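You operate a simulated robot arm through the tools that you are given. There is no shell and no other tool. Be economical: measure what you need, move in short steps, check, and stop when the job is done.

You are at the controls of a simulated two-armed robot. One attempt, no reset.

TASK
Pick up the fibre packet marked "mixed" from the grey table with one hand, pass it to the other hand and put it on the free corner of the grey table. Set down upright: fibre packet.

Only the result counts: the job must be done as asked and must still hold three seconds after the hand-in. Knocking over, shifting, dropping, spilling or breaking anything else fails it.

THE ROBOT
Two 7-joint arms with two-finger parallel grippers on one trunk, on a base that drives. Base frame: it is fixed to the floor where the robot stands at the start and does not move with it; the origin is under the middle of the robot, x ahead of it, y to its left, z up. Lengths are in mm, angles in rad, forces in N, time in s.
The left shoulder is at the start at [70, 130, 1176], the right one opposite. With the tool pointing down near the work surface each hand reaches from about 220 to 520 mm from the robot's upright axis, wherever it stands, measured 20 degrees to its own side. Places, roughly: free corner of the grey table (45x24 cm) [1080, 260, 900]. Payload 1.57 kg a hand.
The TCP of each hand is the grasp point between the finger pads, 30 mm short of the fingertips. In the tool frame z runs along the fingers and y along their closing line. Largest opening 80 mm; finger width 17, thickness 12; the body of the gripper, 40 by 82 mm, starts 80 mm behind the TCP.
Orientation is that of the tool frame in the base frame, as a unit quaternion [x, y, z, w]. With the fingers straight down and closing along the base's y, the tool's x points along the base's -x, its y along +y and its z along -z.

THE INTERFACE
- The arms move only by the tool play_rows. It takes "left_series", "right_series" or both (then of equal length, played together; a hand with none holds still); each is a list of rows, each a list of 7 numbers: the shift along the tool's x, y, z in mm, then the turn, a rotation vector about the tool's x, y, z in rad, then the gripper command, from -1 (shut) to 1 (fully open), values between in proportion. In form: [[dx, dy, dz, ax, ay, az, grip], ...]. A call has 1 to 12 rows; each row shifts and turns the commanded pose from where the row before left it, along the tool's axes as they then stand. Rows are played at 5 a second. More than 50 mm and 0.15 rad between two rows, or a gripper value outside its range, and nothing of the call is played. Where a pose cannot be reached the arm comes as near as it can. A force on the tool above 40 N (or 10 N above the force at the start of the call, whichever is more), or a blocked arm, ends the call early, and 0.2 s more pass. Each finger travels about 108 mm/s and halts on what it meets, pressing with about 32 N; the grip force reading is that of the motor and also rises with nothing between the fingers. The clock runs only during rows and for 0.2 s after the last one: add rows that do not move to give the fingers time. It gives the time, the measured TCP pose, the force on the tool (base axes), the opening and the grip force at its end, in the units of the frame above (readings bear some noise), with the torque about the TCP (base axes, N m) and any sound that the robot's microphone picked up.
- Cameras (640 x 400 px; columns grow to the right, rows downward): "scene" is now at [126.6, -18.9, 1388.8]; the picture's right is [-0.34, -0.94, 0.00], its down [-0.64, 0.23, -0.73] and it looks along [0.69, -0.25, -0.68] (base axes); focal length 293 px, centre (320, 200). "left" rides on the left gripper at [72, 7, -122] in its tool frame; the picture's right is [-0.09, 1.00, 0.00], its down [-0.84, -0.08, -0.54] and it looks along [-0.54, -0.05, 0.84] (tool axes); focal length 238 px, centre (320, 200). "right" rides on the right gripper at [72, -7, -122] in its tool frame; the picture's right is [0.09, 1.00, 0.00], its down [-0.84, 0.08, -0.54] and it looks along [-0.54, 0.05, 0.84] (tool axes); focal length 238 px, centre (320, 200).
- capture(camera): a new picture of that camera. The clock stands still meanwhile.
- slide_trunk(by): slides the trunk up (or, below 0, down) by that many mm; the arms and the scene camera ride with it, the base frame stays. It gives what a move gives, with no picture.
- base_move(legs): drives the robot by 1 to 6 legs, each [ahead, left, turn to the left] in mm, mm and rad, along the robot's own axes; the way and the turn of a leg run together, so that a leg with both is an arc; at most 1500 mm and 3.142 rad a leg. The arms and the cameras ride along, it lands a little off, and it stops where it bumps. It gives what a move gives.
- pan_tilt(pan, tilt): turns the head with the scene camera to pan (to the left, within 1.501 rad either way) and tilt (down, from -0.506 to 1.204), counted from straight ahead of the robot. It gives what a move gives.
- pixel_to_xyz(camera, pixels): for up to 12 pixels [column, row] of the newest picture of that camera ("zoom" is the newest enlarged one), the place [x, y, z] in the base frame of the surface seen there, good to about 3 mm, but the place of the scene camera against the robot may be out by one fixed shift of up to 12 mm in any direction. The clock stands still meanwhile.
- close_up(camera, box): a new picture of the part [left, top, right, bottom] of that camera's present view, enlarged. The clock stands still meanwhile.
- sign_off(): hands the job in; it is judged then, once.

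Go step by step. Measure first, check grasps and placings, and put right what went wrong. The budget is 80 turns and 70 pictures, counting those below and the enlarged ones. Unless the task says otherwise, let go and move clear before handing in.

The tools are called after "Request:" as a command line: name --argument value ..., lists and objects as JSON in quotes. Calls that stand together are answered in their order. play_rows: Moves the arms, as the interface text tells. Its arguments: {"type":"object","properties":{"left_series":{"type":"array"},"right_series":{"type":"array"}},"required":[]} The other tools are called the same way: slide_trunk (by) slides the trunk up or down; base_move (legs) drives the base; pan_tilt (pan, tilt) turns the head that bears the scene camera; capture (camera) takes a picture; pixel_to_xyz (camera, pixels) gives the place of the surface under pixels of a picture; close_up (camera, box) takes an enlarged picture of a part of a camera's view; sign_off () hands the job in.

At the start:

```text
time: 0.0
left_tool_pos: [378.3, 15.1, 1190.4]
left_tool_rot: [-0.002, 1.0, -0.001, 0.0]
left_contact_force: [-0.7, 0.2, 0.2]
left_wrist_torque: [0.03, -0.03, -0.01]
left_gripper_width: 80.2
left_grasp_force: 0.0
right_tool_pos: [281.4, -253.9, 1124.4]
right_tool_rot: [0.001, 1.0, 0.001, 0.0]
right_contact_force: [0.1, -1.3, -0.3]
right_wrist_torque: [0.05, 0.0, -0.03]
right_gripper_width: 80.0
right_grasp_force: 0.0
trunk travel left (down, up): [-813.0, 127.0]
robot x, y, heading: [-3.0, -0.5, -0.003]
head pan, tilt: [-0.347, 0.754]
```

scene: 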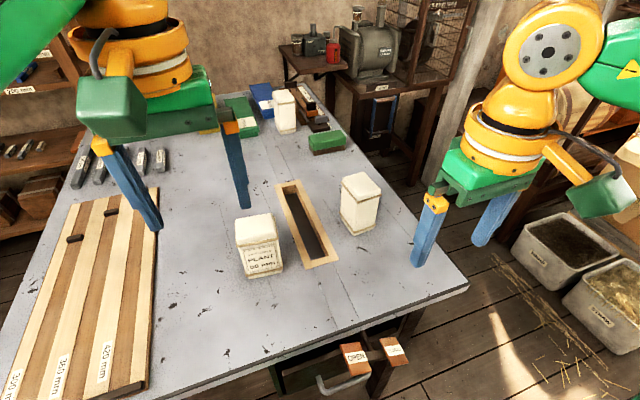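
right: 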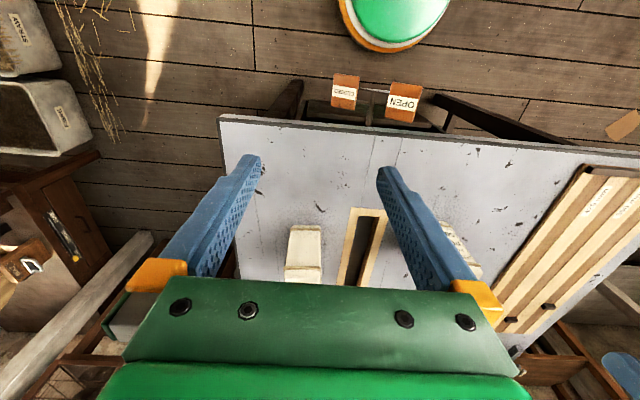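
left: 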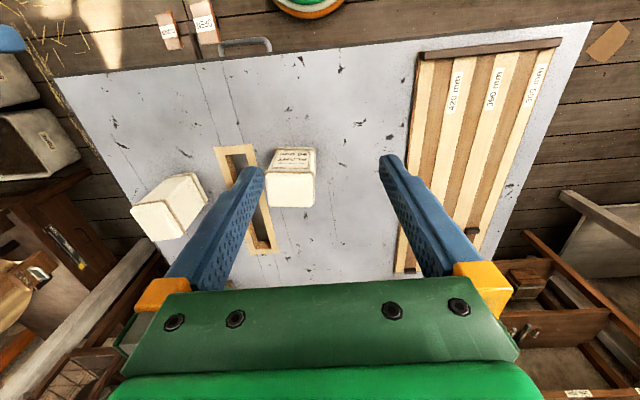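

The scene shows three fibre packets: at about (260,245), marked "PLANT", at (360,203), and a far one at (285,110). I'll enlarge and measure them.

Request:
close_up --camera "scene" --box '[200, 60, 420, 290]'

Request:
pixel_to_xyz --camera "scene" --pixels '[[257, 228], [262, 262], [360, 185], [358, 220], [283, 97], [288, 122], [310, 225], [70, 185], [465, 283], [225, 350], [241, 110], [327, 137]]'

```text
1.74 times, centred on (310, 175) of scene
```

zoom: 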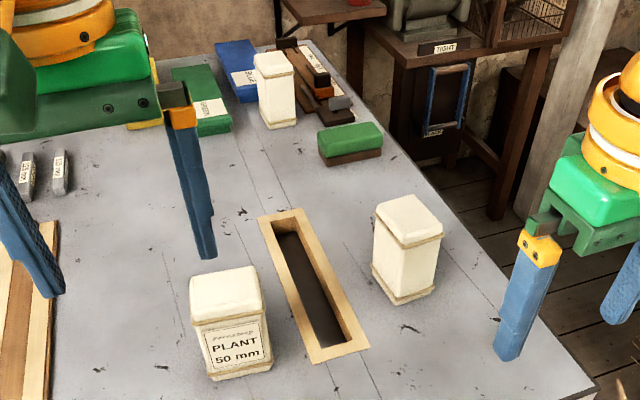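

```text
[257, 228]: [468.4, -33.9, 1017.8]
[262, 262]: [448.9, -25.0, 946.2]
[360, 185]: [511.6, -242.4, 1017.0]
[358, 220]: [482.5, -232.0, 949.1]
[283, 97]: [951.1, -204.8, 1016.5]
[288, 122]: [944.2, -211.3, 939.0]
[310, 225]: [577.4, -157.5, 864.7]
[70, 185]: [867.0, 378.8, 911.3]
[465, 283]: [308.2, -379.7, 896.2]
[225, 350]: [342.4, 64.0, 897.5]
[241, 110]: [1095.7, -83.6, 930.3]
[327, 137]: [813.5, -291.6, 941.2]
```

Only "PLANT" is readable, and the other two packets at (405,250) and (275,90) of the zoom hide their labels. I'll look around with the head to find labels and where I can drive.

Request:
pan_tilt --pan 0.5 --tilt 0.5

Request:
capture --camera "scene"

Request:
pan_tilt --pan -0.7 --tilt 0.5

Request:
capture --camera "scene"

```text
time: 1.2
left_tool_pos: [378.7, 15.6, 1190.8]
left_tool_rot: [-0.002, 1.0, -0.001, 0.0]
left_contact_force: [-0.5, 0.1, 0.1]
left_wrist_torque: [0.04, -0.01, 0.0]
left_gripper_width: 79.8
left_grasp_force: 0.1
right_tool_pos: [280.9, -252.7, 1124.2]
right_tool_rot: [0.001, 1.0, 0.001, 0.0]
right_contact_force: [-0.5, 0.2, 0.2]
right_wrist_torque: [0.03, -0.03, -0.03]
right_gripper_width: 80.2
right_grasp_force: 0.0
trunk travel left (down, up): [-813.0, 127.0]
robot x, y, heading: [-1.6, -2.0, 0.002]
head pan, tilt: [0.499, 0.499]
```

```text
65 pictures are left
```

scene: 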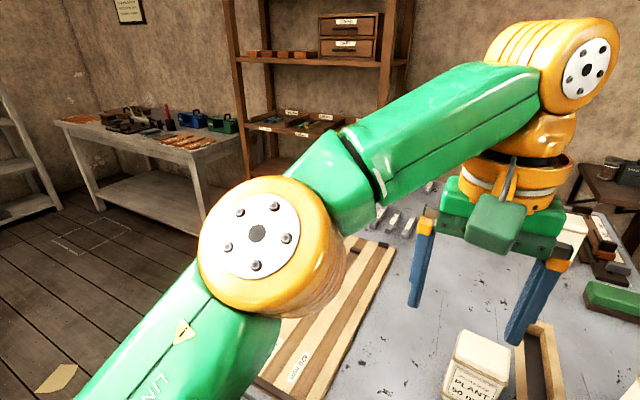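

```text
time: 2.6
left_tool_pos: [378.9, 16.2, 1190.1]
left_tool_rot: [-0.001, 1.0, -0.001, 0.0]
left_contact_force: [-0.2, 0.5, -0.6]
left_wrist_torque: [-0.01, -0.03, 0.0]
left_gripper_width: 80.1
left_grasp_force: 0.1
right_tool_pos: [280.3, -253.3, 1123.8]
right_tool_rot: [0.001, 1.0, 0.0, 0.0]
right_contact_force: [0.5, 0.0, -0.4]
right_wrist_torque: [0.0, 0.02, 0.03]
right_gripper_width: 80.2
right_grasp_force: 0.0
trunk travel left (down, up): [-813.0, 127.0]
robot x, y, heading: [-0.4, -0.9, 0.004]
head pan, tilt: [-0.7, 0.499]
```

```text
64 pictures are left
```

scene: 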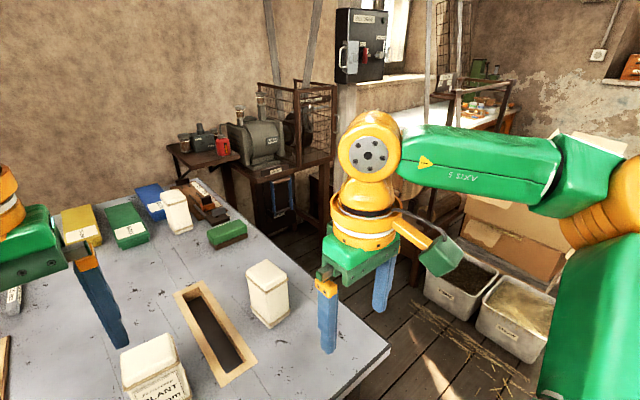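

The left and right faces of the middle packet look blank from the front. I'll enlarge the wrist views and measure the surroundings.

Request:
close_up --camera "left" --box '[120, 130, 330, 260]'

Request:
pixel_to_xyz --camera "scene" --pixels '[[440, 300], [480, 330], [390, 345], [250, 175], [300, 225], [370, 300], [195, 178], [272, 312], [175, 212], [125, 225], [80, 222], [230, 235]]'

Request:
close_up --camera "scene" --box '[0, 160, 310, 350]'

```text
3.05 times, centred on (225, 195) of left
```

zoom: 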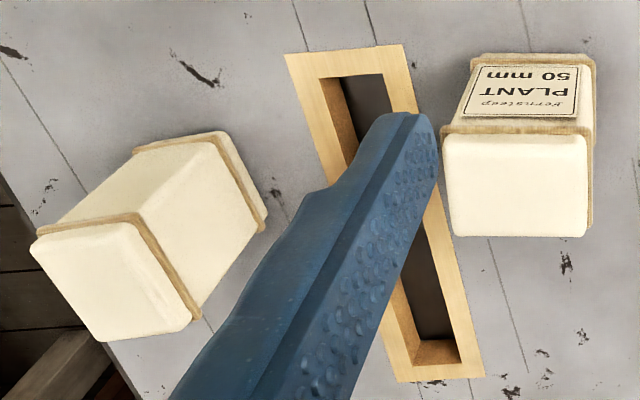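

```text
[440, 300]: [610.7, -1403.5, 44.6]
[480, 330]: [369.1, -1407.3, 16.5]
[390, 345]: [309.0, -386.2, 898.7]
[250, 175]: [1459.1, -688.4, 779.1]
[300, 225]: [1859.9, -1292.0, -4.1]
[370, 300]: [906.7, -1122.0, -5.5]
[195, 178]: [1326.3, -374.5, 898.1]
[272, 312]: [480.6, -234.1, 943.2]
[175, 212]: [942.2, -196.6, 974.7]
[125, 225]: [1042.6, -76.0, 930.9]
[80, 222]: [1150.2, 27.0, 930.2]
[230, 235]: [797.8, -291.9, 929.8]
```

```text
2.06 times, centred on (155, 255) of scene
```

zoom: 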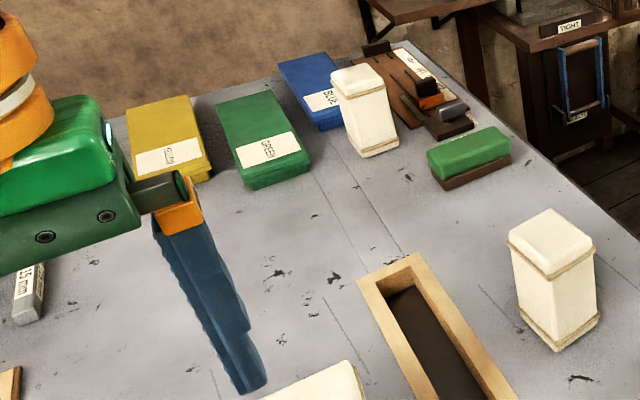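

The right edge of the table is at y≈-388, and the left side seems to be open floor. I'll check the left lane and the table's left edge before driving around there to read labels and inspect the free corner.

Request:
pan_tilt --pan 1.1 --tilt 0.6

Request:
capture --camera "scene"

Request:
pixel_to_xyz --camera "scene" --pixels '[[320, 380], [320, 300], [320, 200], [250, 200], [400, 150], [450, 120], [100, 200], [180, 150], [350, 100], [560, 380], [200, 300], [450, 200]]'

```text
time: 4.4
left_tool_pos: [378.6, 16.0, 1190.7]
left_tool_rot: [-0.002, 1.0, -0.001, 0.0]
left_contact_force: [0.8, -0.5, -0.9]
left_wrist_torque: [0.02, 0.0, -0.01]
left_gripper_width: 80.1
left_grasp_force: 0.0
right_tool_pos: [281.9, -252.5, 1122.8]
right_tool_rot: [0.001, 1.0, 0.0, -0.001]
right_contact_force: [0.5, 0.8, 0.6]
right_wrist_torque: [-0.01, -0.02, 0.01]
right_gripper_width: 80.2
right_grasp_force: 0.1
trunk travel left (down, up): [-813.0, 127.0]
robot x, y, heading: [-2.6, -0.8, -0.002]
head pan, tilt: [1.1, 0.6]
```

```text
61 pictures are left
```

scene: 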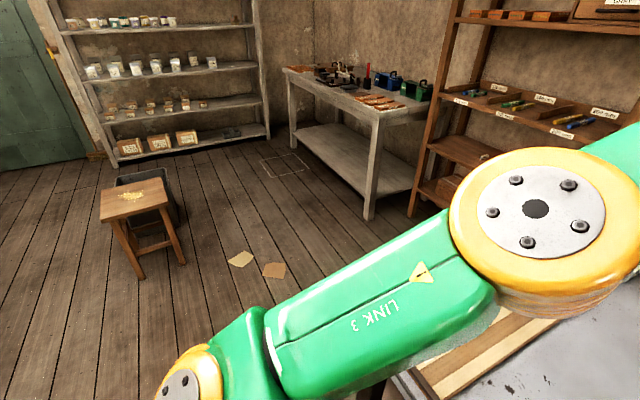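

```text
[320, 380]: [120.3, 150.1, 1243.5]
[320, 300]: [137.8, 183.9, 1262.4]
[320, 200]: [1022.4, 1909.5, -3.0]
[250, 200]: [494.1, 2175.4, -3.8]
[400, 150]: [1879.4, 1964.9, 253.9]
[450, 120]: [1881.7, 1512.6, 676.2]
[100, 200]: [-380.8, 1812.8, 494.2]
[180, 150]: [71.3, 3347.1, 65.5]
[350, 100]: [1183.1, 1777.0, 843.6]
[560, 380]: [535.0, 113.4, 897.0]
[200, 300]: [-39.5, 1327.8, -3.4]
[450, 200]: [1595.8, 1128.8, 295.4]
```

The left lane is clear floor, with the stool at (-380,1812) and shelves beyond x≈1590. I'll back off, drive round to the left side and turn towards the table.

Request:
base_move --legs '[[-150, 0, 0], [0, 1000, 0], [1000, 0, 0], [0, 0, -1.571]]'

Request:
pan_tilt --pan 0.15 --tilt 0.7

Request:
capture --camera "scene"

```text
time: 19.2
left_tool_pos: [867.4, 639.1, 1190.2]
left_tool_rot: [0.7, 0.714, -0.001, -0.001]
left_contact_force: [-0.5, -0.4, 0.7]
left_wrist_torque: [-0.02, 0.02, -0.02]
left_gripper_width: 79.7
left_grasp_force: 0.0
right_tool_pos: [595.7, 731.1, 1123.1]
right_tool_rot: [0.702, 0.712, 0.001, 0.0]
right_contact_force: [-0.1, -0.2, 0.6]
right_wrist_torque: [0.03, 0.0, -0.02]
right_gripper_width: 80.1
right_grasp_force: 0.0
trunk travel left (down, up): [-813.0, 127.0]
robot x, y, heading: [840.8, 1017.4, -1.553]
head pan, tilt: [1.1, 0.6]
```

```text
time: 20.4
left_tool_pos: [866.5, 638.5, 1190.2]
left_tool_rot: [0.7, 0.714, 0.0, -0.001]
left_contact_force: [0.6, -0.6, -0.2]
left_wrist_torque: [0.02, 0.0, 0.02]
left_gripper_width: 80.0
left_grasp_force: 0.1
right_tool_pos: [597.0, 729.5, 1123.5]
right_tool_rot: [0.702, 0.712, 0.0, 0.001]
right_contact_force: [-0.1, 0.5, -0.3]
right_wrist_torque: [-0.04, 0.01, -0.03]
right_gripper_width: 79.9
right_grasp_force: 0.1
trunk travel left (down, up): [-813.0, 127.0]
robot x, y, heading: [846.3, 1017.1, -1.56]
head pan, tilt: [0.15, 0.7]
```

```text
60 pictures are left
```

scene: 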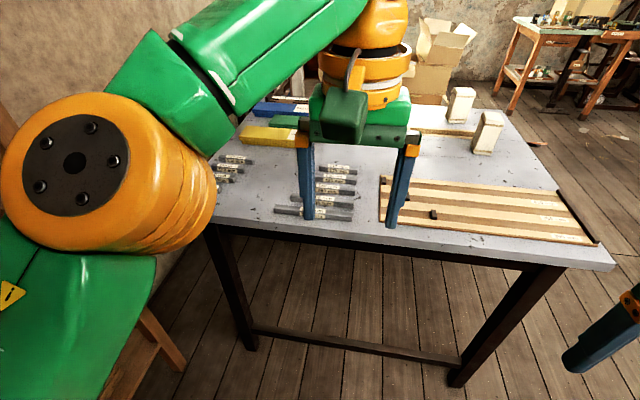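

From here, packets sit at (488,135) and (460,105), with rows of bars at (330,190) and (230,165). I'll enlarge both regions.

Request:
close_up --camera "scene" --box '[400, 70, 560, 180]'

Request:
close_up --camera "scene" --box '[200, 80, 420, 240]'

Request:
pixel_to_xyz --camera "scene" --pixels '[[615, 265], [208, 222], [275, 208], [325, 162], [352, 212], [355, 168], [215, 175], [250, 155], [265, 185], [245, 200], [285, 150], [243, 135]]'

```text
3.64 times, centred on (480, 125) of scene
```

zoom: 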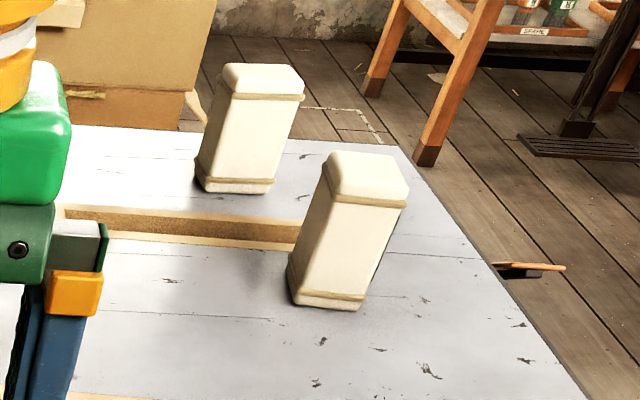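

```text
2.50 times, centred on (310, 160) of scene
```

zoom: 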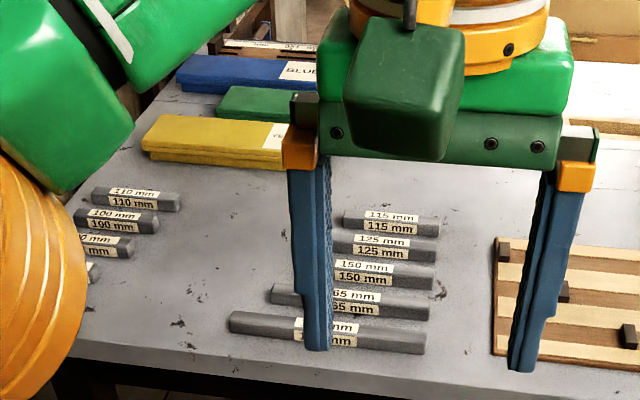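

```text
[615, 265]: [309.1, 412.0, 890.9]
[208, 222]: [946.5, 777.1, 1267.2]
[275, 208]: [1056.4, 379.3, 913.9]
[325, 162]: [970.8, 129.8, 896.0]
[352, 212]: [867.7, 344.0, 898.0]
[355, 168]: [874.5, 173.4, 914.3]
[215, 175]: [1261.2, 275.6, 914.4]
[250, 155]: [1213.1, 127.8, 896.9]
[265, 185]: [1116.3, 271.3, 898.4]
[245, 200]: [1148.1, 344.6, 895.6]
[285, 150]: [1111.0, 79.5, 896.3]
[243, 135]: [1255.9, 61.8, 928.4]
```

The two packets seen at (460,105) and (488,135) show blank faces here, and the left hand hides the far one. I'll move the left hand aside to its left and look again.

Request:
play_rows --left_series '[[0, 45, -20, 0, 0, 0, 1], [0, 45, -20, 0, 0, 0, 1], [0, 45, 0, 0, 0, 0, 1], [0, 45, 0, 0, 0, 0, 1], [0, 45, 0, 0, 0, 0, 1], [0, 0, 0, 0, 0, 0, 1]]'

Request:
pan_tilt --pan 0.1 --tilt 0.6

Request:
capture --camera "scene"

Request:
close_up --camera "scene" --box '[260, 60, 480, 200]'

```text
time: 21.8
left_tool_pos: [1090.3, 642.1, 1230.7]
left_tool_rot: [0.7, 0.714, -0.001, 0.0]
left_contact_force: [0.7, 0.0, 0.7]
left_wrist_torque: [0.01, -0.01, 0.0]
left_gripper_width: 79.9
left_grasp_force: 0.1
right_tool_pos: [595.2, 730.0, 1124.2]
right_tool_rot: [0.702, 0.712, 0.0, 0.001]
right_contact_force: [0.0, -0.3, -0.6]
right_wrist_torque: [-0.03, 0.0, -0.02]
right_gripper_width: 80.0
right_grasp_force: 0.2
trunk travel left (down, up): [-813.0, 127.0]
robot x, y, heading: [846.4, 1014.9, -1.553]
head pan, tilt: [0.15, 0.7]
```

```text
time: 22.5
left_tool_pos: [1090.5, 641.7, 1230.2]
left_tool_rot: [0.701, 0.714, -0.001, -0.001]
left_contact_force: [0.2, 0.8, -0.6]
left_wrist_torque: [-0.01, 0.0, 0.01]
left_gripper_width: 79.8
left_grasp_force: 0.0
right_tool_pos: [597.0, 731.0, 1122.5]
right_tool_rot: [0.702, 0.712, 0.0, 0.0]
right_contact_force: [-0.6, 0.0, -0.4]
right_wrist_torque: [-0.01, -0.02, 0.03]
right_gripper_width: 80.0
right_grasp_force: 0.1
trunk travel left (down, up): [-813.0, 127.0]
robot x, y, heading: [845.8, 1012.9, -1.552]
head pan, tilt: [0.099, 0.6]
```

```text
57 pictures are left
```

scene: 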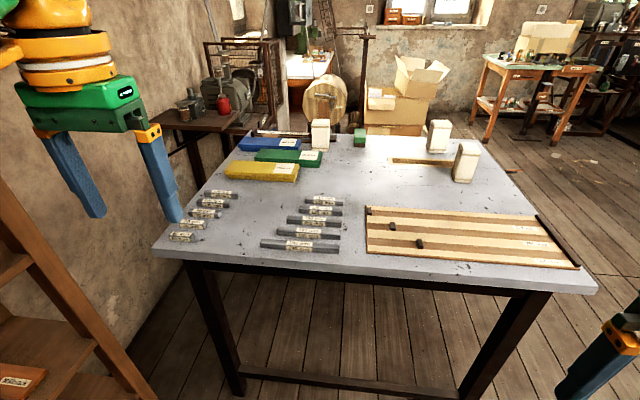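

```text
2.86 times, centred on (370, 130) of scene
```

zoom: 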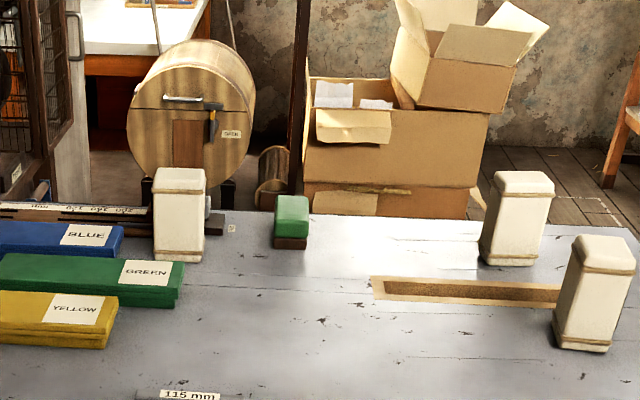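

All visible faces are blank, so labels 2 and 3 face +x or -y. Before leaving for the right side, I'll map the free gap between the bar groups.

Request:
close_up --camera "scene" --box '[150, 160, 370, 290]'

Request:
pixel_to_xyz --camera "scene" --pixels '[[262, 245], [277, 232], [288, 220], [305, 211], [306, 200], [195, 238], [203, 227], [220, 215], [227, 204], [236, 195], [245, 260], [152, 250]]'

```text
2.91 times, centred on (260, 225) of scene
```

zoom: 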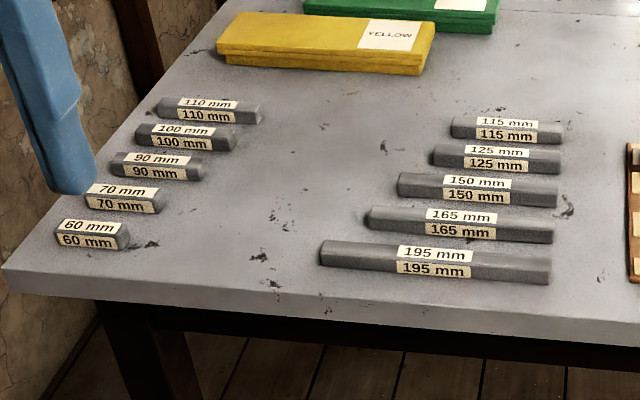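

```text
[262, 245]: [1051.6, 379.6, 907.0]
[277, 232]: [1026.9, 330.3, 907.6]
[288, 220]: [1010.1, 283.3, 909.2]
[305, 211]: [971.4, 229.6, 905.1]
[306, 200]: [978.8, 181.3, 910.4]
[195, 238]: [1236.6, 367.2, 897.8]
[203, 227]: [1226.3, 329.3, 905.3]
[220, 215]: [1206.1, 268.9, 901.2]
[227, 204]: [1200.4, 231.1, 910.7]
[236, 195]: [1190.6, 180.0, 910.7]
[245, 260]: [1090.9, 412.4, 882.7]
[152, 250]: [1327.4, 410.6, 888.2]
```

The gap between bars runs x≈1030–1190 around y≈260, so (1095,258) is a good target. Now I'll drive round to the front right, facing +x, and look before going up the right lane.

Request:
base_move --legs '[[0, -960, 0], [1000, 0, 0], [850, 0, 0], [0, 0, 1.56]]'

Request:
pan_tilt --pan -0.3 --tilt 0.6

Request:
capture --camera "scene"

```text
time: 40.2
left_tool_pos: [274.7, -603.6, 1230.0]
left_tool_rot: [-0.001, 1.0, -0.001, 0.001]
left_contact_force: [-0.6, 0.7, -0.7]
left_wrist_torque: [0.03, 0.0, 0.0]
left_gripper_width: 80.0
left_grasp_force: 0.0
right_tool_pos: [177.0, -1097.1, 1123.4]
right_tool_rot: [0.001, 1.0, 0.0, 0.0]
right_contact_force: [0.0, 0.5, 0.7]
right_wrist_torque: [-0.01, 0.04, 0.03]
right_gripper_width: 79.7
right_grasp_force: 0.0
trunk travel left (down, up): [-813.0, 127.0]
robot x, y, heading: [-108.9, -843.6, -0.006]
head pan, tilt: [0.099, 0.6]
```

```text
time: 41.0
left_tool_pos: [275.4, -603.6, 1229.6]
left_tool_rot: [-0.001, 1.0, -0.001, 0.002]
left_contact_force: [0.4, 0.1, 0.2]
left_wrist_torque: [0.01, 0.01, -0.01]
left_gripper_width: 80.0
left_grasp_force: 0.0
right_tool_pos: [177.5, -1096.6, 1124.2]
right_tool_rot: [0.001, 1.0, 0.0, 0.0]
right_contact_force: [0.2, 0.3, 0.1]
right_wrist_torque: [0.0, 0.02, 0.0]
right_gripper_width: 80.1
right_grasp_force: 0.0
trunk travel left (down, up): [-813.0, 127.0]
robot x, y, heading: [-105.1, -840.9, -0.005]
head pan, tilt: [-0.3, 0.6]
```

```text
54 pictures are left
```

scene: 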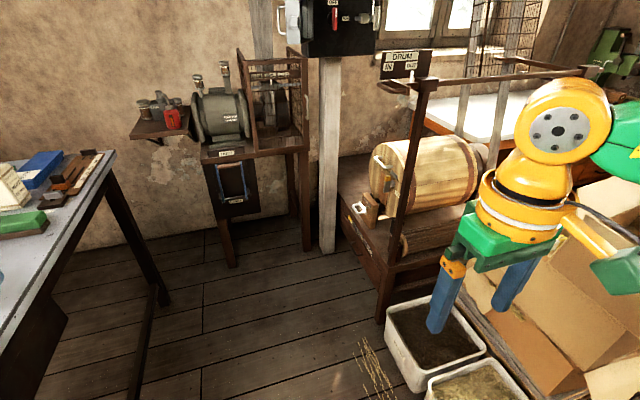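

The lane ahead is clear, with bins at (430,340) and a drum stand post at (405,200). I'll measure them before driving.

Request:
pixel_to_xyz --camera "scene" --pixels '[[388, 310], [400, 380], [382, 315], [410, 170], [345, 225], [235, 260], [325, 250], [225, 170], [205, 300]]'

```text
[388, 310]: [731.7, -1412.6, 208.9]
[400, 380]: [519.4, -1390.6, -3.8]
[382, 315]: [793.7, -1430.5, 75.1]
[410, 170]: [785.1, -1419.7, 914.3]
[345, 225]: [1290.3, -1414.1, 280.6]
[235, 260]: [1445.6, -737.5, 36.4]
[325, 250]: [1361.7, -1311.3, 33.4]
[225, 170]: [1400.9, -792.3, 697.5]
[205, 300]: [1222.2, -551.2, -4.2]
```

The lane is about 1 m wide and clear to x≈1380. I'll drive forward to x≈950 and turn to face the table's right side.

Request:
base_move --legs '[[1060, 0, 0], [0, 0, 1.57]]'

Request:
pan_tilt --pan 0.3 --tilt 0.6

Request:
capture --camera "scene"

```text
time: 45.7
left_tool_pos: [1228.3, -608.4, 1229.5]
left_tool_rot: [0.002, 1.0, 0.0, 0.002]
left_contact_force: [1.1, 0.4, -0.4]
left_wrist_torque: [-0.01, -0.01, 0.02]
left_gripper_width: 80.1
left_grasp_force: 0.0
right_tool_pos: [1126.5, -1099.4, 1123.6]
right_tool_rot: [0.003, 1.0, -0.001, -0.003]
right_contact_force: [-1.1, 1.2, 1.4]
right_wrist_torque: [-0.31, -0.3, 0.01]
right_gripper_width: 79.9
right_grasp_force: 0.1
trunk travel left (down, up): [-813.0, 127.0]
robot x, y, heading: [849.9, -847.5, -0.012]
head pan, tilt: [-0.3, 0.6]
stopped in leg 1: the force on the tool passed its limit at 129 N (the readings are from after the stop); the commanded pose is now the measured one
```

```text
time: 46.7
left_tool_pos: [1229.0, -608.1, 1230.5]
left_tool_rot: [0.002, 1.0, -0.003, 0.0]
left_contact_force: [0.2, 0.1, 0.0]
left_wrist_torque: [0.02, 0.03, 0.0]
left_gripper_width: 80.0
left_grasp_force: 0.1
right_tool_pos: [1126.8, -1099.5, 1122.5]
right_tool_rot: [0.002, 1.0, 0.0, -0.004]
right_contact_force: [-2.4, 2.4, 1.3]
right_wrist_torque: [-0.31, -0.3, 0.03]
right_gripper_width: 79.9
right_grasp_force: 0.1
trunk travel left (down, up): [-813.0, 127.0]
robot x, y, heading: [855.4, -843.3, -0.007]
head pan, tilt: [0.3, 0.6]
```

```text
53 pictures are left
```

scene: 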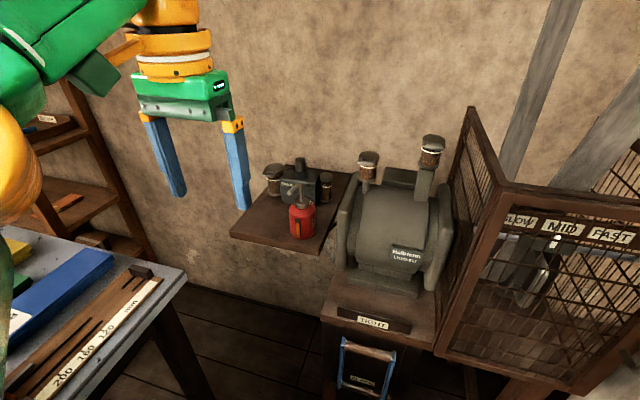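

The right arm bumped something (2–3 N still showing). I'll look to the right to see what it touches.

Request:
pan_tilt --pan -0.7 --tilt 0.5

Request:
capture --camera "scene"

Request:
capture --camera "right"

```text
time: 47.9
left_tool_pos: [1228.8, -608.0, 1229.5]
left_tool_rot: [0.001, 1.0, -0.002, 0.001]
left_contact_force: [-0.2, -0.1, -0.4]
left_wrist_torque: [-0.02, 0.01, -0.01]
left_gripper_width: 79.9
left_grasp_force: 0.0
right_tool_pos: [1126.7, -1099.6, 1123.0]
right_tool_rot: [0.003, 1.0, 0.0, -0.003]
right_contact_force: [-2.0, 2.8, -0.2]
right_wrist_torque: [-0.38, -0.42, 0.02]
right_gripper_width: 80.0
right_grasp_force: 0.1
trunk travel left (down, up): [-813.0, 127.0]
robot x, y, heading: [849.1, -847.4, -0.011]
head pan, tilt: [-0.7, 0.499]
```

```text
52 pictures are left
```

scene: 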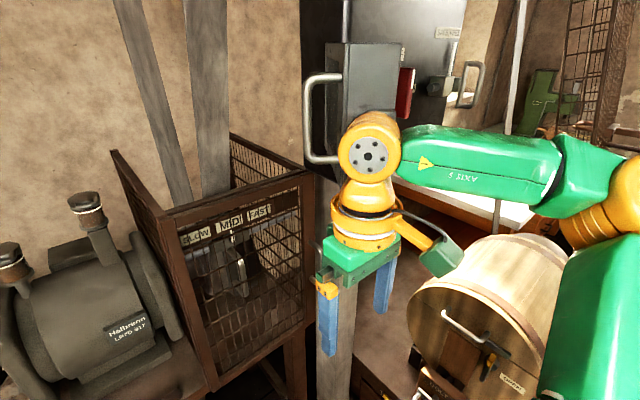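

```text
51 pictures are left
```

right: 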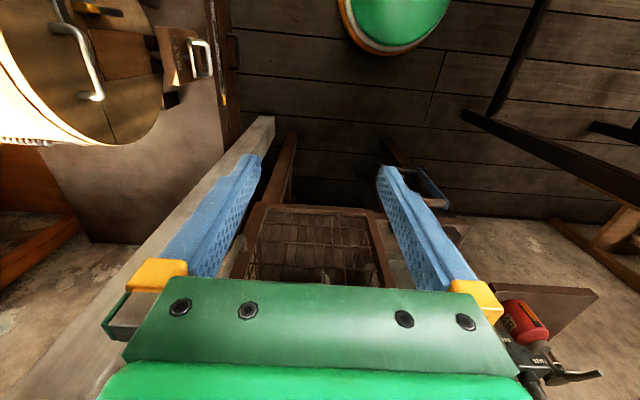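

The right gripper touched the timber post at x≈1150, which looks fixed. I'll back off, turn left in the clear, and check.

Request:
base_move --legs '[[-230, 0, 0], [0, 0, 1.575]]'

Request:
pan_tilt --pan -0.1 --tilt 0.7

Request:
capture --camera "scene"

```text
time: 53.5
left_tool_pos: [383.4, -465.9, 1229.2]
left_tool_rot: [-0.706, 0.709, -0.001, 0.0]
left_contact_force: [-0.4, 0.5, 0.3]
left_wrist_torque: [0.02, 0.0, 0.02]
left_gripper_width: 80.3
left_grasp_force: 0.0
right_tool_pos: [875.9, -566.8, 1123.7]
right_tool_rot: [-0.705, 0.709, -0.003, -0.004]
right_contact_force: [-0.1, 0.5, 0.2]
right_wrist_torque: [0.03, -0.02, -0.03]
right_gripper_width: 80.2
right_grasp_force: 0.0
trunk travel left (down, up): [-813.0, 127.0]
robot x, y, heading: [623.1, -844.8, 1.568]
head pan, tilt: [-0.7, 0.499]
```

```text
time: 54.5
left_tool_pos: [383.4, -465.6, 1230.2]
left_tool_rot: [-0.706, 0.708, -0.001, 0.0]
left_contact_force: [0.0, -0.2, -0.5]
left_wrist_torque: [-0.01, 0.0, -0.04]
left_gripper_width: 79.8
left_grasp_force: 0.0
right_tool_pos: [875.4, -567.2, 1122.2]
right_tool_rot: [-0.705, 0.709, -0.002, -0.003]
right_contact_force: [-1.0, -0.6, -0.5]
right_wrist_torque: [-0.04, 0.0, 0.0]
right_gripper_width: 79.9
right_grasp_force: 0.0
trunk travel left (down, up): [-813.0, 127.0]
robot x, y, heading: [619.8, -842.6, 1.563]
head pan, tilt: [-0.099, 0.7]
```

```text
50 pictures are left
```

scene: 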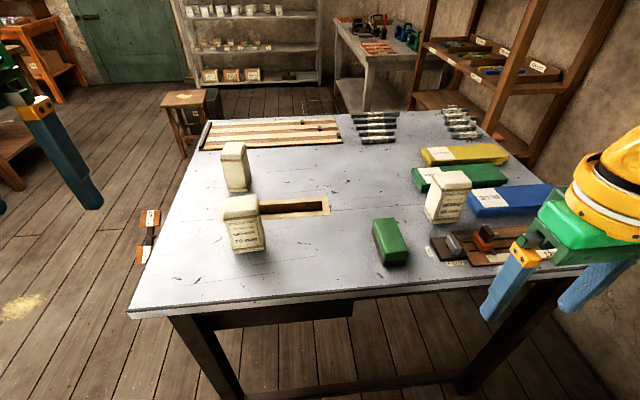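

Now labels show on both packets at (245,230) and (447,200). I'll enlarge them.

Request:
close_up --camera "scene" --box '[210, 180, 290, 260]'

Request:
close_up --camera "scene" --box '[360, 150, 540, 270]'

```text
5.00 times, centred on (250, 220) of scene
```

zoom: 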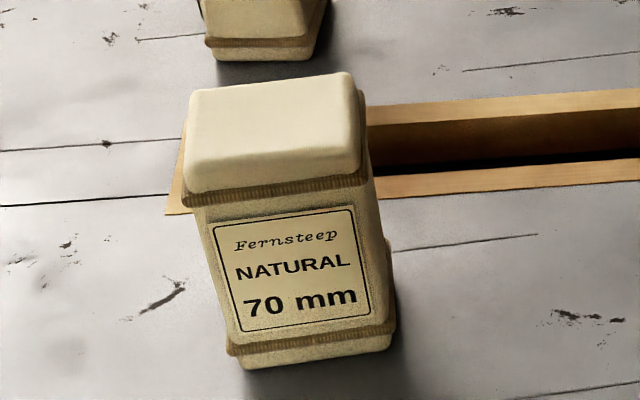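

```text
3.33 times, centred on (450, 210) of scene
```

zoom: 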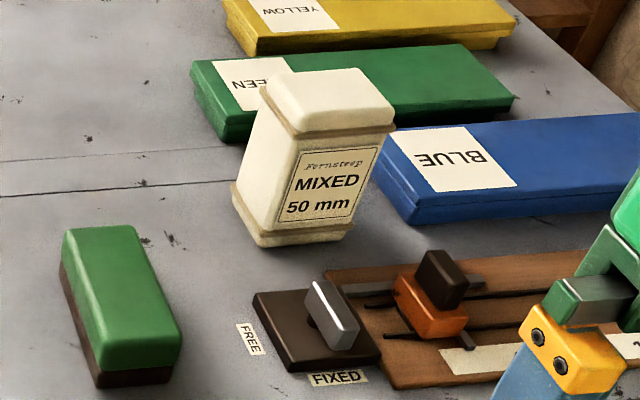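

The far packet at (447,200), base (950,-205), reads "MIXED 50 mm". I'll measure its yaw, its size and the neighbouring green and blue boxes.

Request:
pixel_to_xyz --camera "zoom" --pixels '[[272, 85], [350, 74], [388, 115], [305, 128], [330, 100], [262, 235], [348, 228], [238, 195], [390, 165], [410, 215], [300, 50], [225, 130]]'

Request:
close_up --camera "scene" --box '[410, 150, 510, 230]'

```text
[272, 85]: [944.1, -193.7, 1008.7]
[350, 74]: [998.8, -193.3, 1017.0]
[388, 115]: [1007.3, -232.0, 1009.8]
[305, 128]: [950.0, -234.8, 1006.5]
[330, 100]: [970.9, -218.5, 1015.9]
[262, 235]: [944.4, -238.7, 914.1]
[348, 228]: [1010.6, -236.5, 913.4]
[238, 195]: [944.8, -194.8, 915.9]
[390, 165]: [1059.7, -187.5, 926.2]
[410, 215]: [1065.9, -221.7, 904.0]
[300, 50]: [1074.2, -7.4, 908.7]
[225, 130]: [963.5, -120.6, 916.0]
```

```text
5.00 times, centred on (460, 190) of scene
```

zoom: 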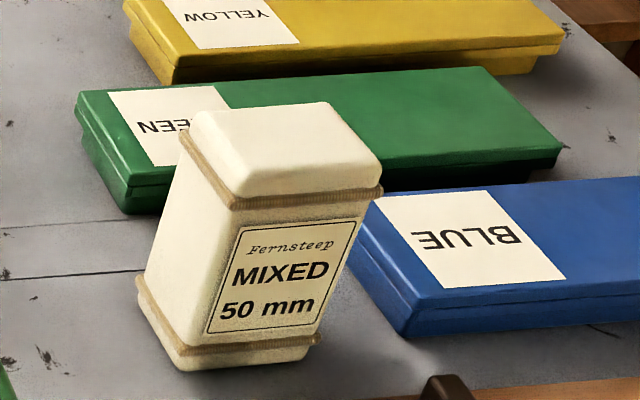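

The MIXED packet is axis-aligned, about x 943–1010 and y -240 to -190, top at z 1017, with 45 mm clear to the blue box. I'll drive so that the right hand can reach it.

Request:
base_move --legs '[[0, -225, 0], [150, 0, 0]]'

Request:
play_rows --right_series '[[0, 0, 0, 0, 0, -0.1428, 1], [0, 0, 0, 0, 0, -0.1428, 1], [0, 0, 0, 0, 0, -0.1428, 1], [0, 0, 0, 0, 0, -0.1428, 1], [0, 0, 0, 0, 0, -0.1428, 1], [0, 0, 0, 0, 0, -0.1428, 1], [0, 0, 0, 0, 0, -0.1428, 1], [0, 0, 0, 0, 0, -0.1428, 1], [0, 0, 0, 0, 0, -0.1428, 1], [0, 0, 0, 0, 0, -0.1428, 1], [0, 0, 0, 0, 0, -0.1428, 1], [0, 0, 0, 0, 0, 0, 1]]'

Request:
pan_tilt --pan -0.25 --tilt 0.75

Request:
capture --camera "scene"

```text
time: 57.2
left_tool_pos: [611.0, -320.4, 1230.9]
left_tool_rot: [-0.706, 0.708, 0.0, 0.001]
left_contact_force: [0.0, -0.3, 0.1]
left_wrist_torque: [0.01, 0.0, -0.02]
left_gripper_width: 80.0
left_grasp_force: 0.0
right_tool_pos: [1100.9, -422.7, 1122.7]
right_tool_rot: [-0.705, 0.709, -0.002, -0.001]
right_contact_force: [0.3, -1.0, -0.6]
right_wrist_torque: [0.01, 0.01, 0.01]
right_gripper_width: 79.8
right_grasp_force: 0.0
trunk travel left (down, up): [-813.0, 127.0]
robot x, y, heading: [847.1, -698.9, 1.564]
head pan, tilt: [-0.099, 0.7]
```

```text
time: 59.8
left_tool_pos: [609.5, -316.9, 1230.7]
left_tool_rot: [-0.706, 0.708, -0.001, 0.0]
left_contact_force: [-0.5, 0.0, 0.6]
left_wrist_torque: [-0.04, 0.02, 0.02]
left_gripper_width: 80.0
left_grasp_force: 0.2
right_tool_pos: [1003.1, -496.3, 1138.4]
right_tool_rot: [1.0, -0.001, 0.0, 0.003]
right_contact_force: [0.1, -0.2, 0.2]
right_wrist_torque: [-0.01, 0.0, 0.02]
right_gripper_width: 80.0
right_grasp_force: 0.1
right hand out of reach, approached as far as the arm can: row 6, 7, 8, 9, 10, 11
trunk travel left (down, up): [-813.0, 127.0]
robot x, y, heading: [848.2, -696.7, 1.565]
head pan, tilt: [-0.099, 0.7]
```

```text
time: 60.5
left_tool_pos: [610.2, -317.3, 1230.7]
left_tool_rot: [-0.706, 0.708, 0.0, 0.0]
left_contact_force: [-0.1, -0.1, 0.2]
left_wrist_torque: [-0.02, 0.02, 0.01]
left_gripper_width: 80.2
left_grasp_force: 0.0
right_tool_pos: [1004.2, -495.6, 1138.4]
right_tool_rot: [1.0, -0.003, 0.001, 0.004]
right_contact_force: [-0.7, 0.3, -0.6]
right_wrist_torque: [0.04, -0.03, 0.01]
right_gripper_width: 80.1
right_grasp_force: 0.1
trunk travel left (down, up): [-813.0, 127.0]
robot x, y, heading: [852.0, -696.2, 1.568]
head pan, tilt: [-0.25, 0.75]
```

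```text
46 pictures are left
```

scene: 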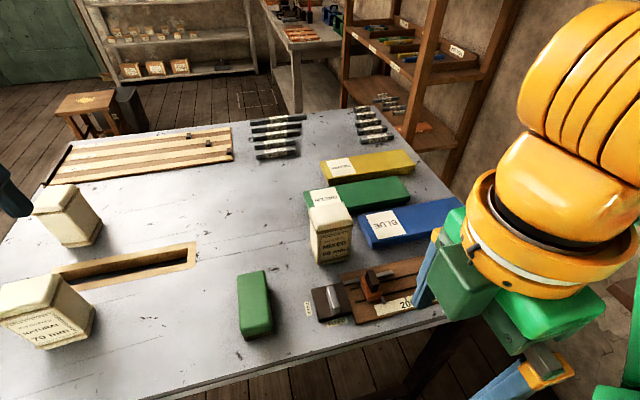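

Yaw was reached (tool x to +x, y to -y) but the position drifted during it. I'll make a short move toward the packet at safe height and see which pose the command counts from.

Request:
play_rows --right_series '[[-20, -40, 0, 0, 0, 0, 1], [0, -40, 0, 0, 0, 0, 1], [0, 0, 0, 0, 0, 0, 1]]'

```text
time: 61.3
left_tool_pos: [611.1, -318.5, 1230.7]
left_tool_rot: [-0.706, 0.708, 0.0, 0.001]
left_contact_force: [-0.1, 0.2, -0.3]
left_wrist_torque: [0.01, 0.01, 0.02]
left_gripper_width: 80.0
left_grasp_force: 0.1
right_tool_pos: [963.0, -465.3, 1149.6]
right_tool_rot: [1.0, -0.003, 0.0, 0.003]
right_contact_force: [0.3, -0.6, -0.5]
right_wrist_torque: [0.01, -0.01, 0.0]
right_gripper_width: 79.9
right_grasp_force: 0.2
right hand out of reach, approached as far as the arm can: row 1, 2
trunk travel left (down, up): [-813.0, 127.0]
robot x, y, heading: [846.8, -699.0, 1.563]
head pan, tilt: [-0.25, 0.75]
```

This yaw pulls the right hand out of reach, so I'll use the natural orientation instead: closing along x (66 mm wide, 80 mm opening). I'll turn the hand back.

Request:
play_rows --right_series '[[0, 0, 0, 0, 0, 0.1428, 1], [0, 0, 0, 0, 0, 0.1428, 1], [0, 0, 0, 0, 0, 0.1428, 1], [0, 0, 0, 0, 0, 0.1428, 1], [0, 0, 0, 0, 0, 0.1428, 1], [0, 0, 0, 0, 0, 0.1428, 1], [0, 0, 0, 0, 0, 0.1428, 1], [0, 0, 0, 0, 0, 0.1428, 1], [0, 0, 0, 0, 0, 0.1428, 1], [0, 0, 0, 0, 0, 0.1428, 1], [0, 0, 0, 0, 0, 0.1428, 1], [0, 0, 0, 0, 0, 0, 1]]'

```text
time: 63.9
left_tool_pos: [609.8, -317.0, 1229.9]
left_tool_rot: [-0.706, 0.708, -0.001, 0.001]
left_contact_force: [0.3, -0.1, 0.1]
left_wrist_torque: [-0.01, 0.0, -0.01]
left_gripper_width: 80.1
left_grasp_force: 0.1
right_tool_pos: [963.9, -465.5, 1149.6]
right_tool_rot: [-0.704, 0.71, -0.002, -0.003]
right_contact_force: [-0.9, 0.1, 0.1]
right_wrist_torque: [-0.01, 0.03, 0.0]
right_gripper_width: 79.8
right_grasp_force: 0.0
trunk travel left (down, up): [-813.0, 127.0]
robot x, y, heading: [849.0, -697.3, 1.565]
head pan, tilt: [-0.25, 0.75]
```

The hand is back in its natural orientation at (964,-465). I'll advance above the packet, staying clear above z≈1017, and check with the right camera.

Request:
play_rows --right_series '[[-42, -2, 0, 0, 0, 0, 1], [-42, -2, 0, 0, 0, 0, 1], [-42, -2, 0, 0, 0, 0, 1], [-42, -2, 0, 0, 0, 0, 1], [-42, -2, 0, 0, 0, 0, 1], [-40, -2, 0, 0, 0, 0, 1], [0, 0, 0, 0, 0, 0, 1]]'

Request:
capture --camera "right"

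Request:
capture --camera "scene"

```text
time: 65.5
left_tool_pos: [609.6, -318.7, 1229.6]
left_tool_rot: [-0.706, 0.708, -0.001, 0.001]
left_contact_force: [-0.8, 0.6, -0.1]
left_wrist_torque: [0.04, 0.0, 0.0]
left_gripper_width: 80.0
left_grasp_force: 0.1
right_tool_pos: [1030.6, -303.4, 1138.6]
right_tool_rot: [-0.705, 0.709, -0.002, -0.003]
right_contact_force: [0.6, -0.9, 0.3]
right_wrist_torque: [0.03, -0.02, -0.05]
right_gripper_width: 79.9
right_grasp_force: 0.1
right hand out of reach, approached as far as the arm can: row 3, 4, 5, 6
trunk travel left (down, up): [-813.0, 127.0]
robot x, y, heading: [850.5, -696.7, 1.562]
head pan, tilt: [-0.25, 0.75]
```

```text
45 pictures are left
```

right: 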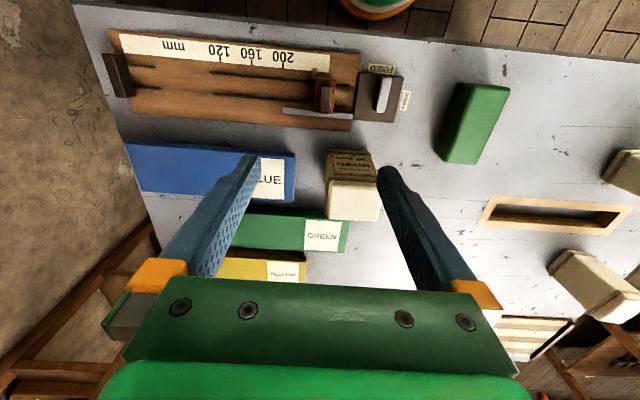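

```text
44 pictures are left
```

scene: 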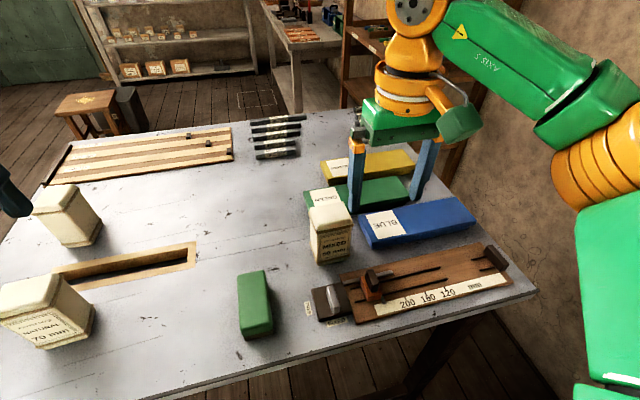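

The reach is short because the wrist sits above shoulder level at this height. I'll raise the trunk, then lower the hand while advancing.

Request:
slide_trunk --by 120

Request:
play_rows --right_series '[[0, 0, 40, 0, 0, 0, 1], [0, 0, 40, 0, 0, 0, 1], [0, 0, 40, 0, 0, 0, 1], [0, 0, 20, 0, 0, 0, 1], [-25, 15, 0, 0, 0, 0, 1], [-25, 20, 0, 0, 0, 0, 1], [-25, 20, 0, 0, 0, 0, 1], [-15, 0, 0, 0, 0, 0, 1], [0, 0, 0, 0, 0, 0, 1]]'

Request:
capture --camera "right"

```text
time: 67.0
left_tool_pos: [608.8, -318.2, 1350.5]
left_tool_rot: [-0.705, 0.709, 0.0, 0.001]
left_contact_force: [-0.3, 0.8, 0.3]
left_wrist_torque: [0.01, 0.03, 0.02]
left_gripper_width: 80.1
left_grasp_force: 0.2
right_tool_pos: [1030.4, -302.8, 1258.2]
right_tool_rot: [-0.705, 0.709, -0.002, -0.003]
right_contact_force: [-0.5, 0.3, -0.2]
right_wrist_torque: [0.0, 0.0, 0.0]
right_gripper_width: 80.0
right_grasp_force: 0.0
trunk travel left (down, up): [-933.0, 7.0]
robot x, y, heading: [851.6, -698.8, 1.567]
head pan, tilt: [-0.25, 0.75]
```

```text
time: 69.0
left_tool_pos: [610.0, -316.5, 1350.5]
left_tool_rot: [-0.706, 0.708, -0.001, 0.0]
left_contact_force: [0.0, 0.5, 0.5]
left_wrist_torque: [0.01, -0.02, -0.02]
left_gripper_width: 79.9
left_grasp_force: 0.0
right_tool_pos: [1024.3, -279.8, 1125.9]
right_tool_rot: [-0.705, 0.709, -0.001, -0.002]
right_contact_force: [-0.3, 0.0, 0.0]
right_wrist_torque: [-0.01, 0.0, -0.02]
right_gripper_width: 79.8
right_grasp_force: 0.0
right hand out of reach, approached as far as the arm can: row 5, 6, 7, 8
trunk travel left (down, up): [-933.0, 7.0]
robot x, y, heading: [848.7, -696.8, 1.565]
head pan, tilt: [-0.25, 0.75]
```

```text
43 pictures are left
```

right: 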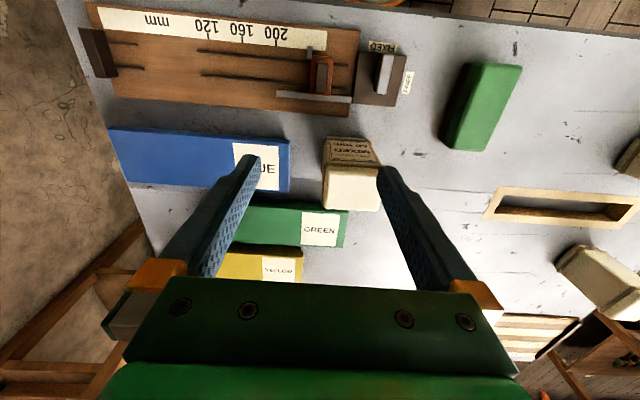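

The hand stalls at about 450 mm from the axis, so I need to stand closer. I'll look down to see the clearance between the base and the table edge.

Request:
pan_tilt --pan 0.0 --tilt 1.2

Request:
capture --camera "scene"

Request:
pixel_to_xyz --camera "scene" --pixels '[[320, 390], [320, 360], [320, 320], [320, 280], [250, 390], [400, 390], [320, 240]]'

```text
time: 69.9
left_tool_pos: [608.6, -317.6, 1349.8]
left_tool_rot: [-0.706, 0.708, 0.0, 0.001]
left_contact_force: [-0.5, -0.4, 0.4]
left_wrist_torque: [0.0, 0.01, 0.02]
left_gripper_width: 80.0
left_grasp_force: 0.0
right_tool_pos: [1023.7, -280.3, 1127.5]
right_tool_rot: [-0.705, 0.709, -0.001, -0.003]
right_contact_force: [1.1, 0.3, -0.2]
right_wrist_torque: [0.0, -0.01, 0.01]
right_gripper_width: 80.2
right_grasp_force: 0.1
trunk travel left (down, up): [-933.0, 7.0]
robot x, y, heading: [848.0, -698.2, 1.573]
head pan, tilt: [0.0, 1.201]
```

```text
42 pictures are left
```

scene: 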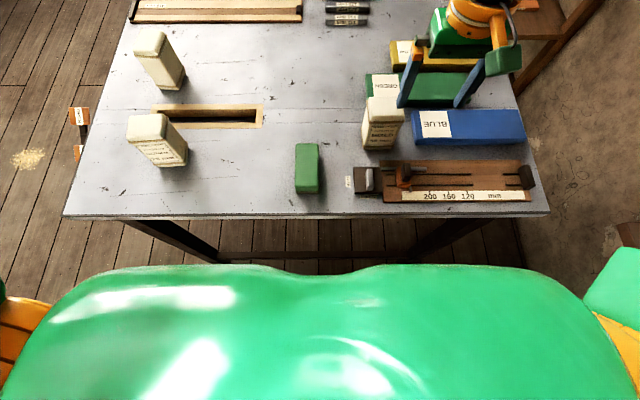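

```text
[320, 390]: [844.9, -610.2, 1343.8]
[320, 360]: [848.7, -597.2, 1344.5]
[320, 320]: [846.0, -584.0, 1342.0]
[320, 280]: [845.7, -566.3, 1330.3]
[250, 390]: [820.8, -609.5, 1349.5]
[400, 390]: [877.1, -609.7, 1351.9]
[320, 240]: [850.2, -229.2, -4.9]
```

The torso front is about 180 mm short of the table edge and there's open space under the table. I'll ease forward 60 mm and 30 mm left.

Request:
base_move --legs '[[0, 30, 0], [60, 0, 0]]'

Request:
play_rows --right_series '[[0, 0, 15, 0, 0, 0, 1], [0, 0, 10, 0, 0, 0, 1], [0, 10, 0, 0, 0, 0, 1], [0, 0, 0, 0, 0, 0, 1]]'

Request:
capture --camera "right"

Request:
pan_tilt --pan -0.2 --tilt 0.8

Request:
capture --camera "scene"

```text
time: 71.3
left_tool_pos: [579.8, -268.7, 1353.5]
left_tool_rot: [-0.706, 0.708, 0.003, 0.004]
left_contact_force: [0.1, -0.7, 0.9]
left_wrist_torque: [0.1, -0.04, -0.01]
left_gripper_width: 80.2
left_grasp_force: 0.0
right_tool_pos: [994.3, -231.0, 1131.3]
right_tool_rot: [-0.705, 0.709, 0.002, 0.001]
right_contact_force: [0.3, -0.1, 0.7]
right_wrist_torque: [0.07, -0.03, -0.02]
right_gripper_width: 79.9
right_grasp_force: 0.0
trunk travel left (down, up): [-933.0, 7.0]
robot x, y, heading: [816.7, -634.7, 1.56]
head pan, tilt: [0.0, 1.201]
```

```text
time: 72.3
left_tool_pos: [580.0, -255.8, 1349.4]
left_tool_rot: [-0.706, 0.708, -0.001, 0.001]
left_contact_force: [0.5, 0.3, 0.7]
left_wrist_torque: [-0.01, 0.0, 0.02]
left_gripper_width: 79.9
left_grasp_force: 0.1
right_tool_pos: [990.3, -226.5, 1103.9]
right_tool_rot: [-0.706, 0.709, 0.0, -0.003]
right_contact_force: [0.0, -0.4, -0.2]
right_wrist_torque: [0.01, 0.02, 0.01]
right_gripper_width: 79.9
right_grasp_force: 0.0
right hand out of reach, approached as far as the arm can: row 2, 3
trunk travel left (down, up): [-933.0, 7.0]
robot x, y, heading: [815.8, -638.3, 1.566]
head pan, tilt: [0.0, 1.201]
```

```text
41 pictures are left
```

right: 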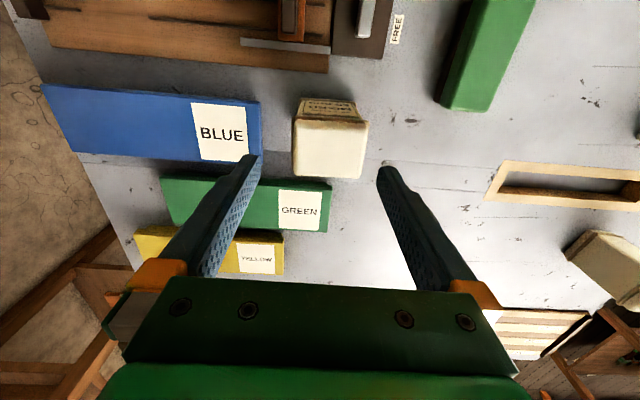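

```text
time: 73.1
left_tool_pos: [579.7, -257.7, 1350.3]
left_tool_rot: [-0.707, 0.708, 0.0, 0.001]
left_contact_force: [-1.2, 0.5, -0.4]
left_wrist_torque: [0.02, 0.04, 0.0]
left_gripper_width: 80.2
left_grasp_force: 0.1
right_tool_pos: [989.6, -228.7, 1104.1]
right_tool_rot: [-0.705, 0.709, 0.001, -0.002]
right_contact_force: [0.3, 0.1, -0.1]
right_wrist_torque: [-0.02, -0.02, -0.01]
right_gripper_width: 80.0
right_grasp_force: 0.1
trunk travel left (down, up): [-933.0, 7.0]
robot x, y, heading: [818.5, -636.9, 1.565]
head pan, tilt: [-0.201, 0.799]
```

```text
40 pictures are left
```

scene: 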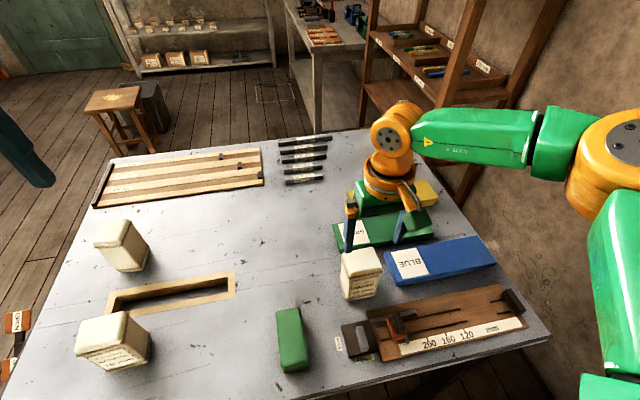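

The vertical hand stalls near (990,-228), so tilting it slightly forward (about tool y, harmless to this grasp) should buy reach. I'll tilt 0.3 rad and shift to align with the packet.

Request:
play_rows --right_series '[[0, 0, 0, 0, -0.15, 0, 1], [0, 0, 0, 0, -0.15, 0, 1], [0, 7, 0, 0, 0, 0, 1], [0, 7, 0, 0, 0, 0, 1], [0, 0, 0, 0, 0, 0, 1]]'

Request:
capture --camera "right"

```text
time: 74.3
left_tool_pos: [580.8, -258.5, 1350.0]
left_tool_rot: [-0.705, 0.709, 0.0, 0.0]
left_contact_force: [0.3, -0.3, 0.0]
left_wrist_torque: [0.02, 0.0, 0.0]
left_gripper_width: 79.8
left_grasp_force: 0.1
right_tool_pos: [976.9, -228.7, 1104.8]
right_tool_rot: [-0.697, 0.702, 0.104, 0.104]
right_contact_force: [0.4, 0.2, -0.5]
right_wrist_torque: [0.0, -0.02, 0.02]
right_gripper_width: 80.0
right_grasp_force: 0.0
trunk travel left (down, up): [-933.0, 7.0]
robot x, y, heading: [818.8, -634.4, 1.565]
head pan, tilt: [-0.201, 0.799]
```

```text
39 pictures are left
```

right: 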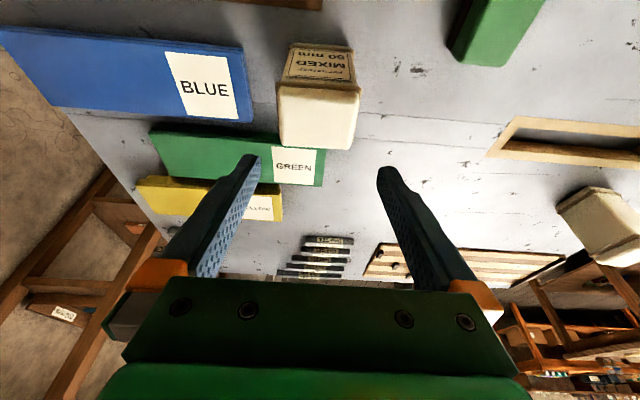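

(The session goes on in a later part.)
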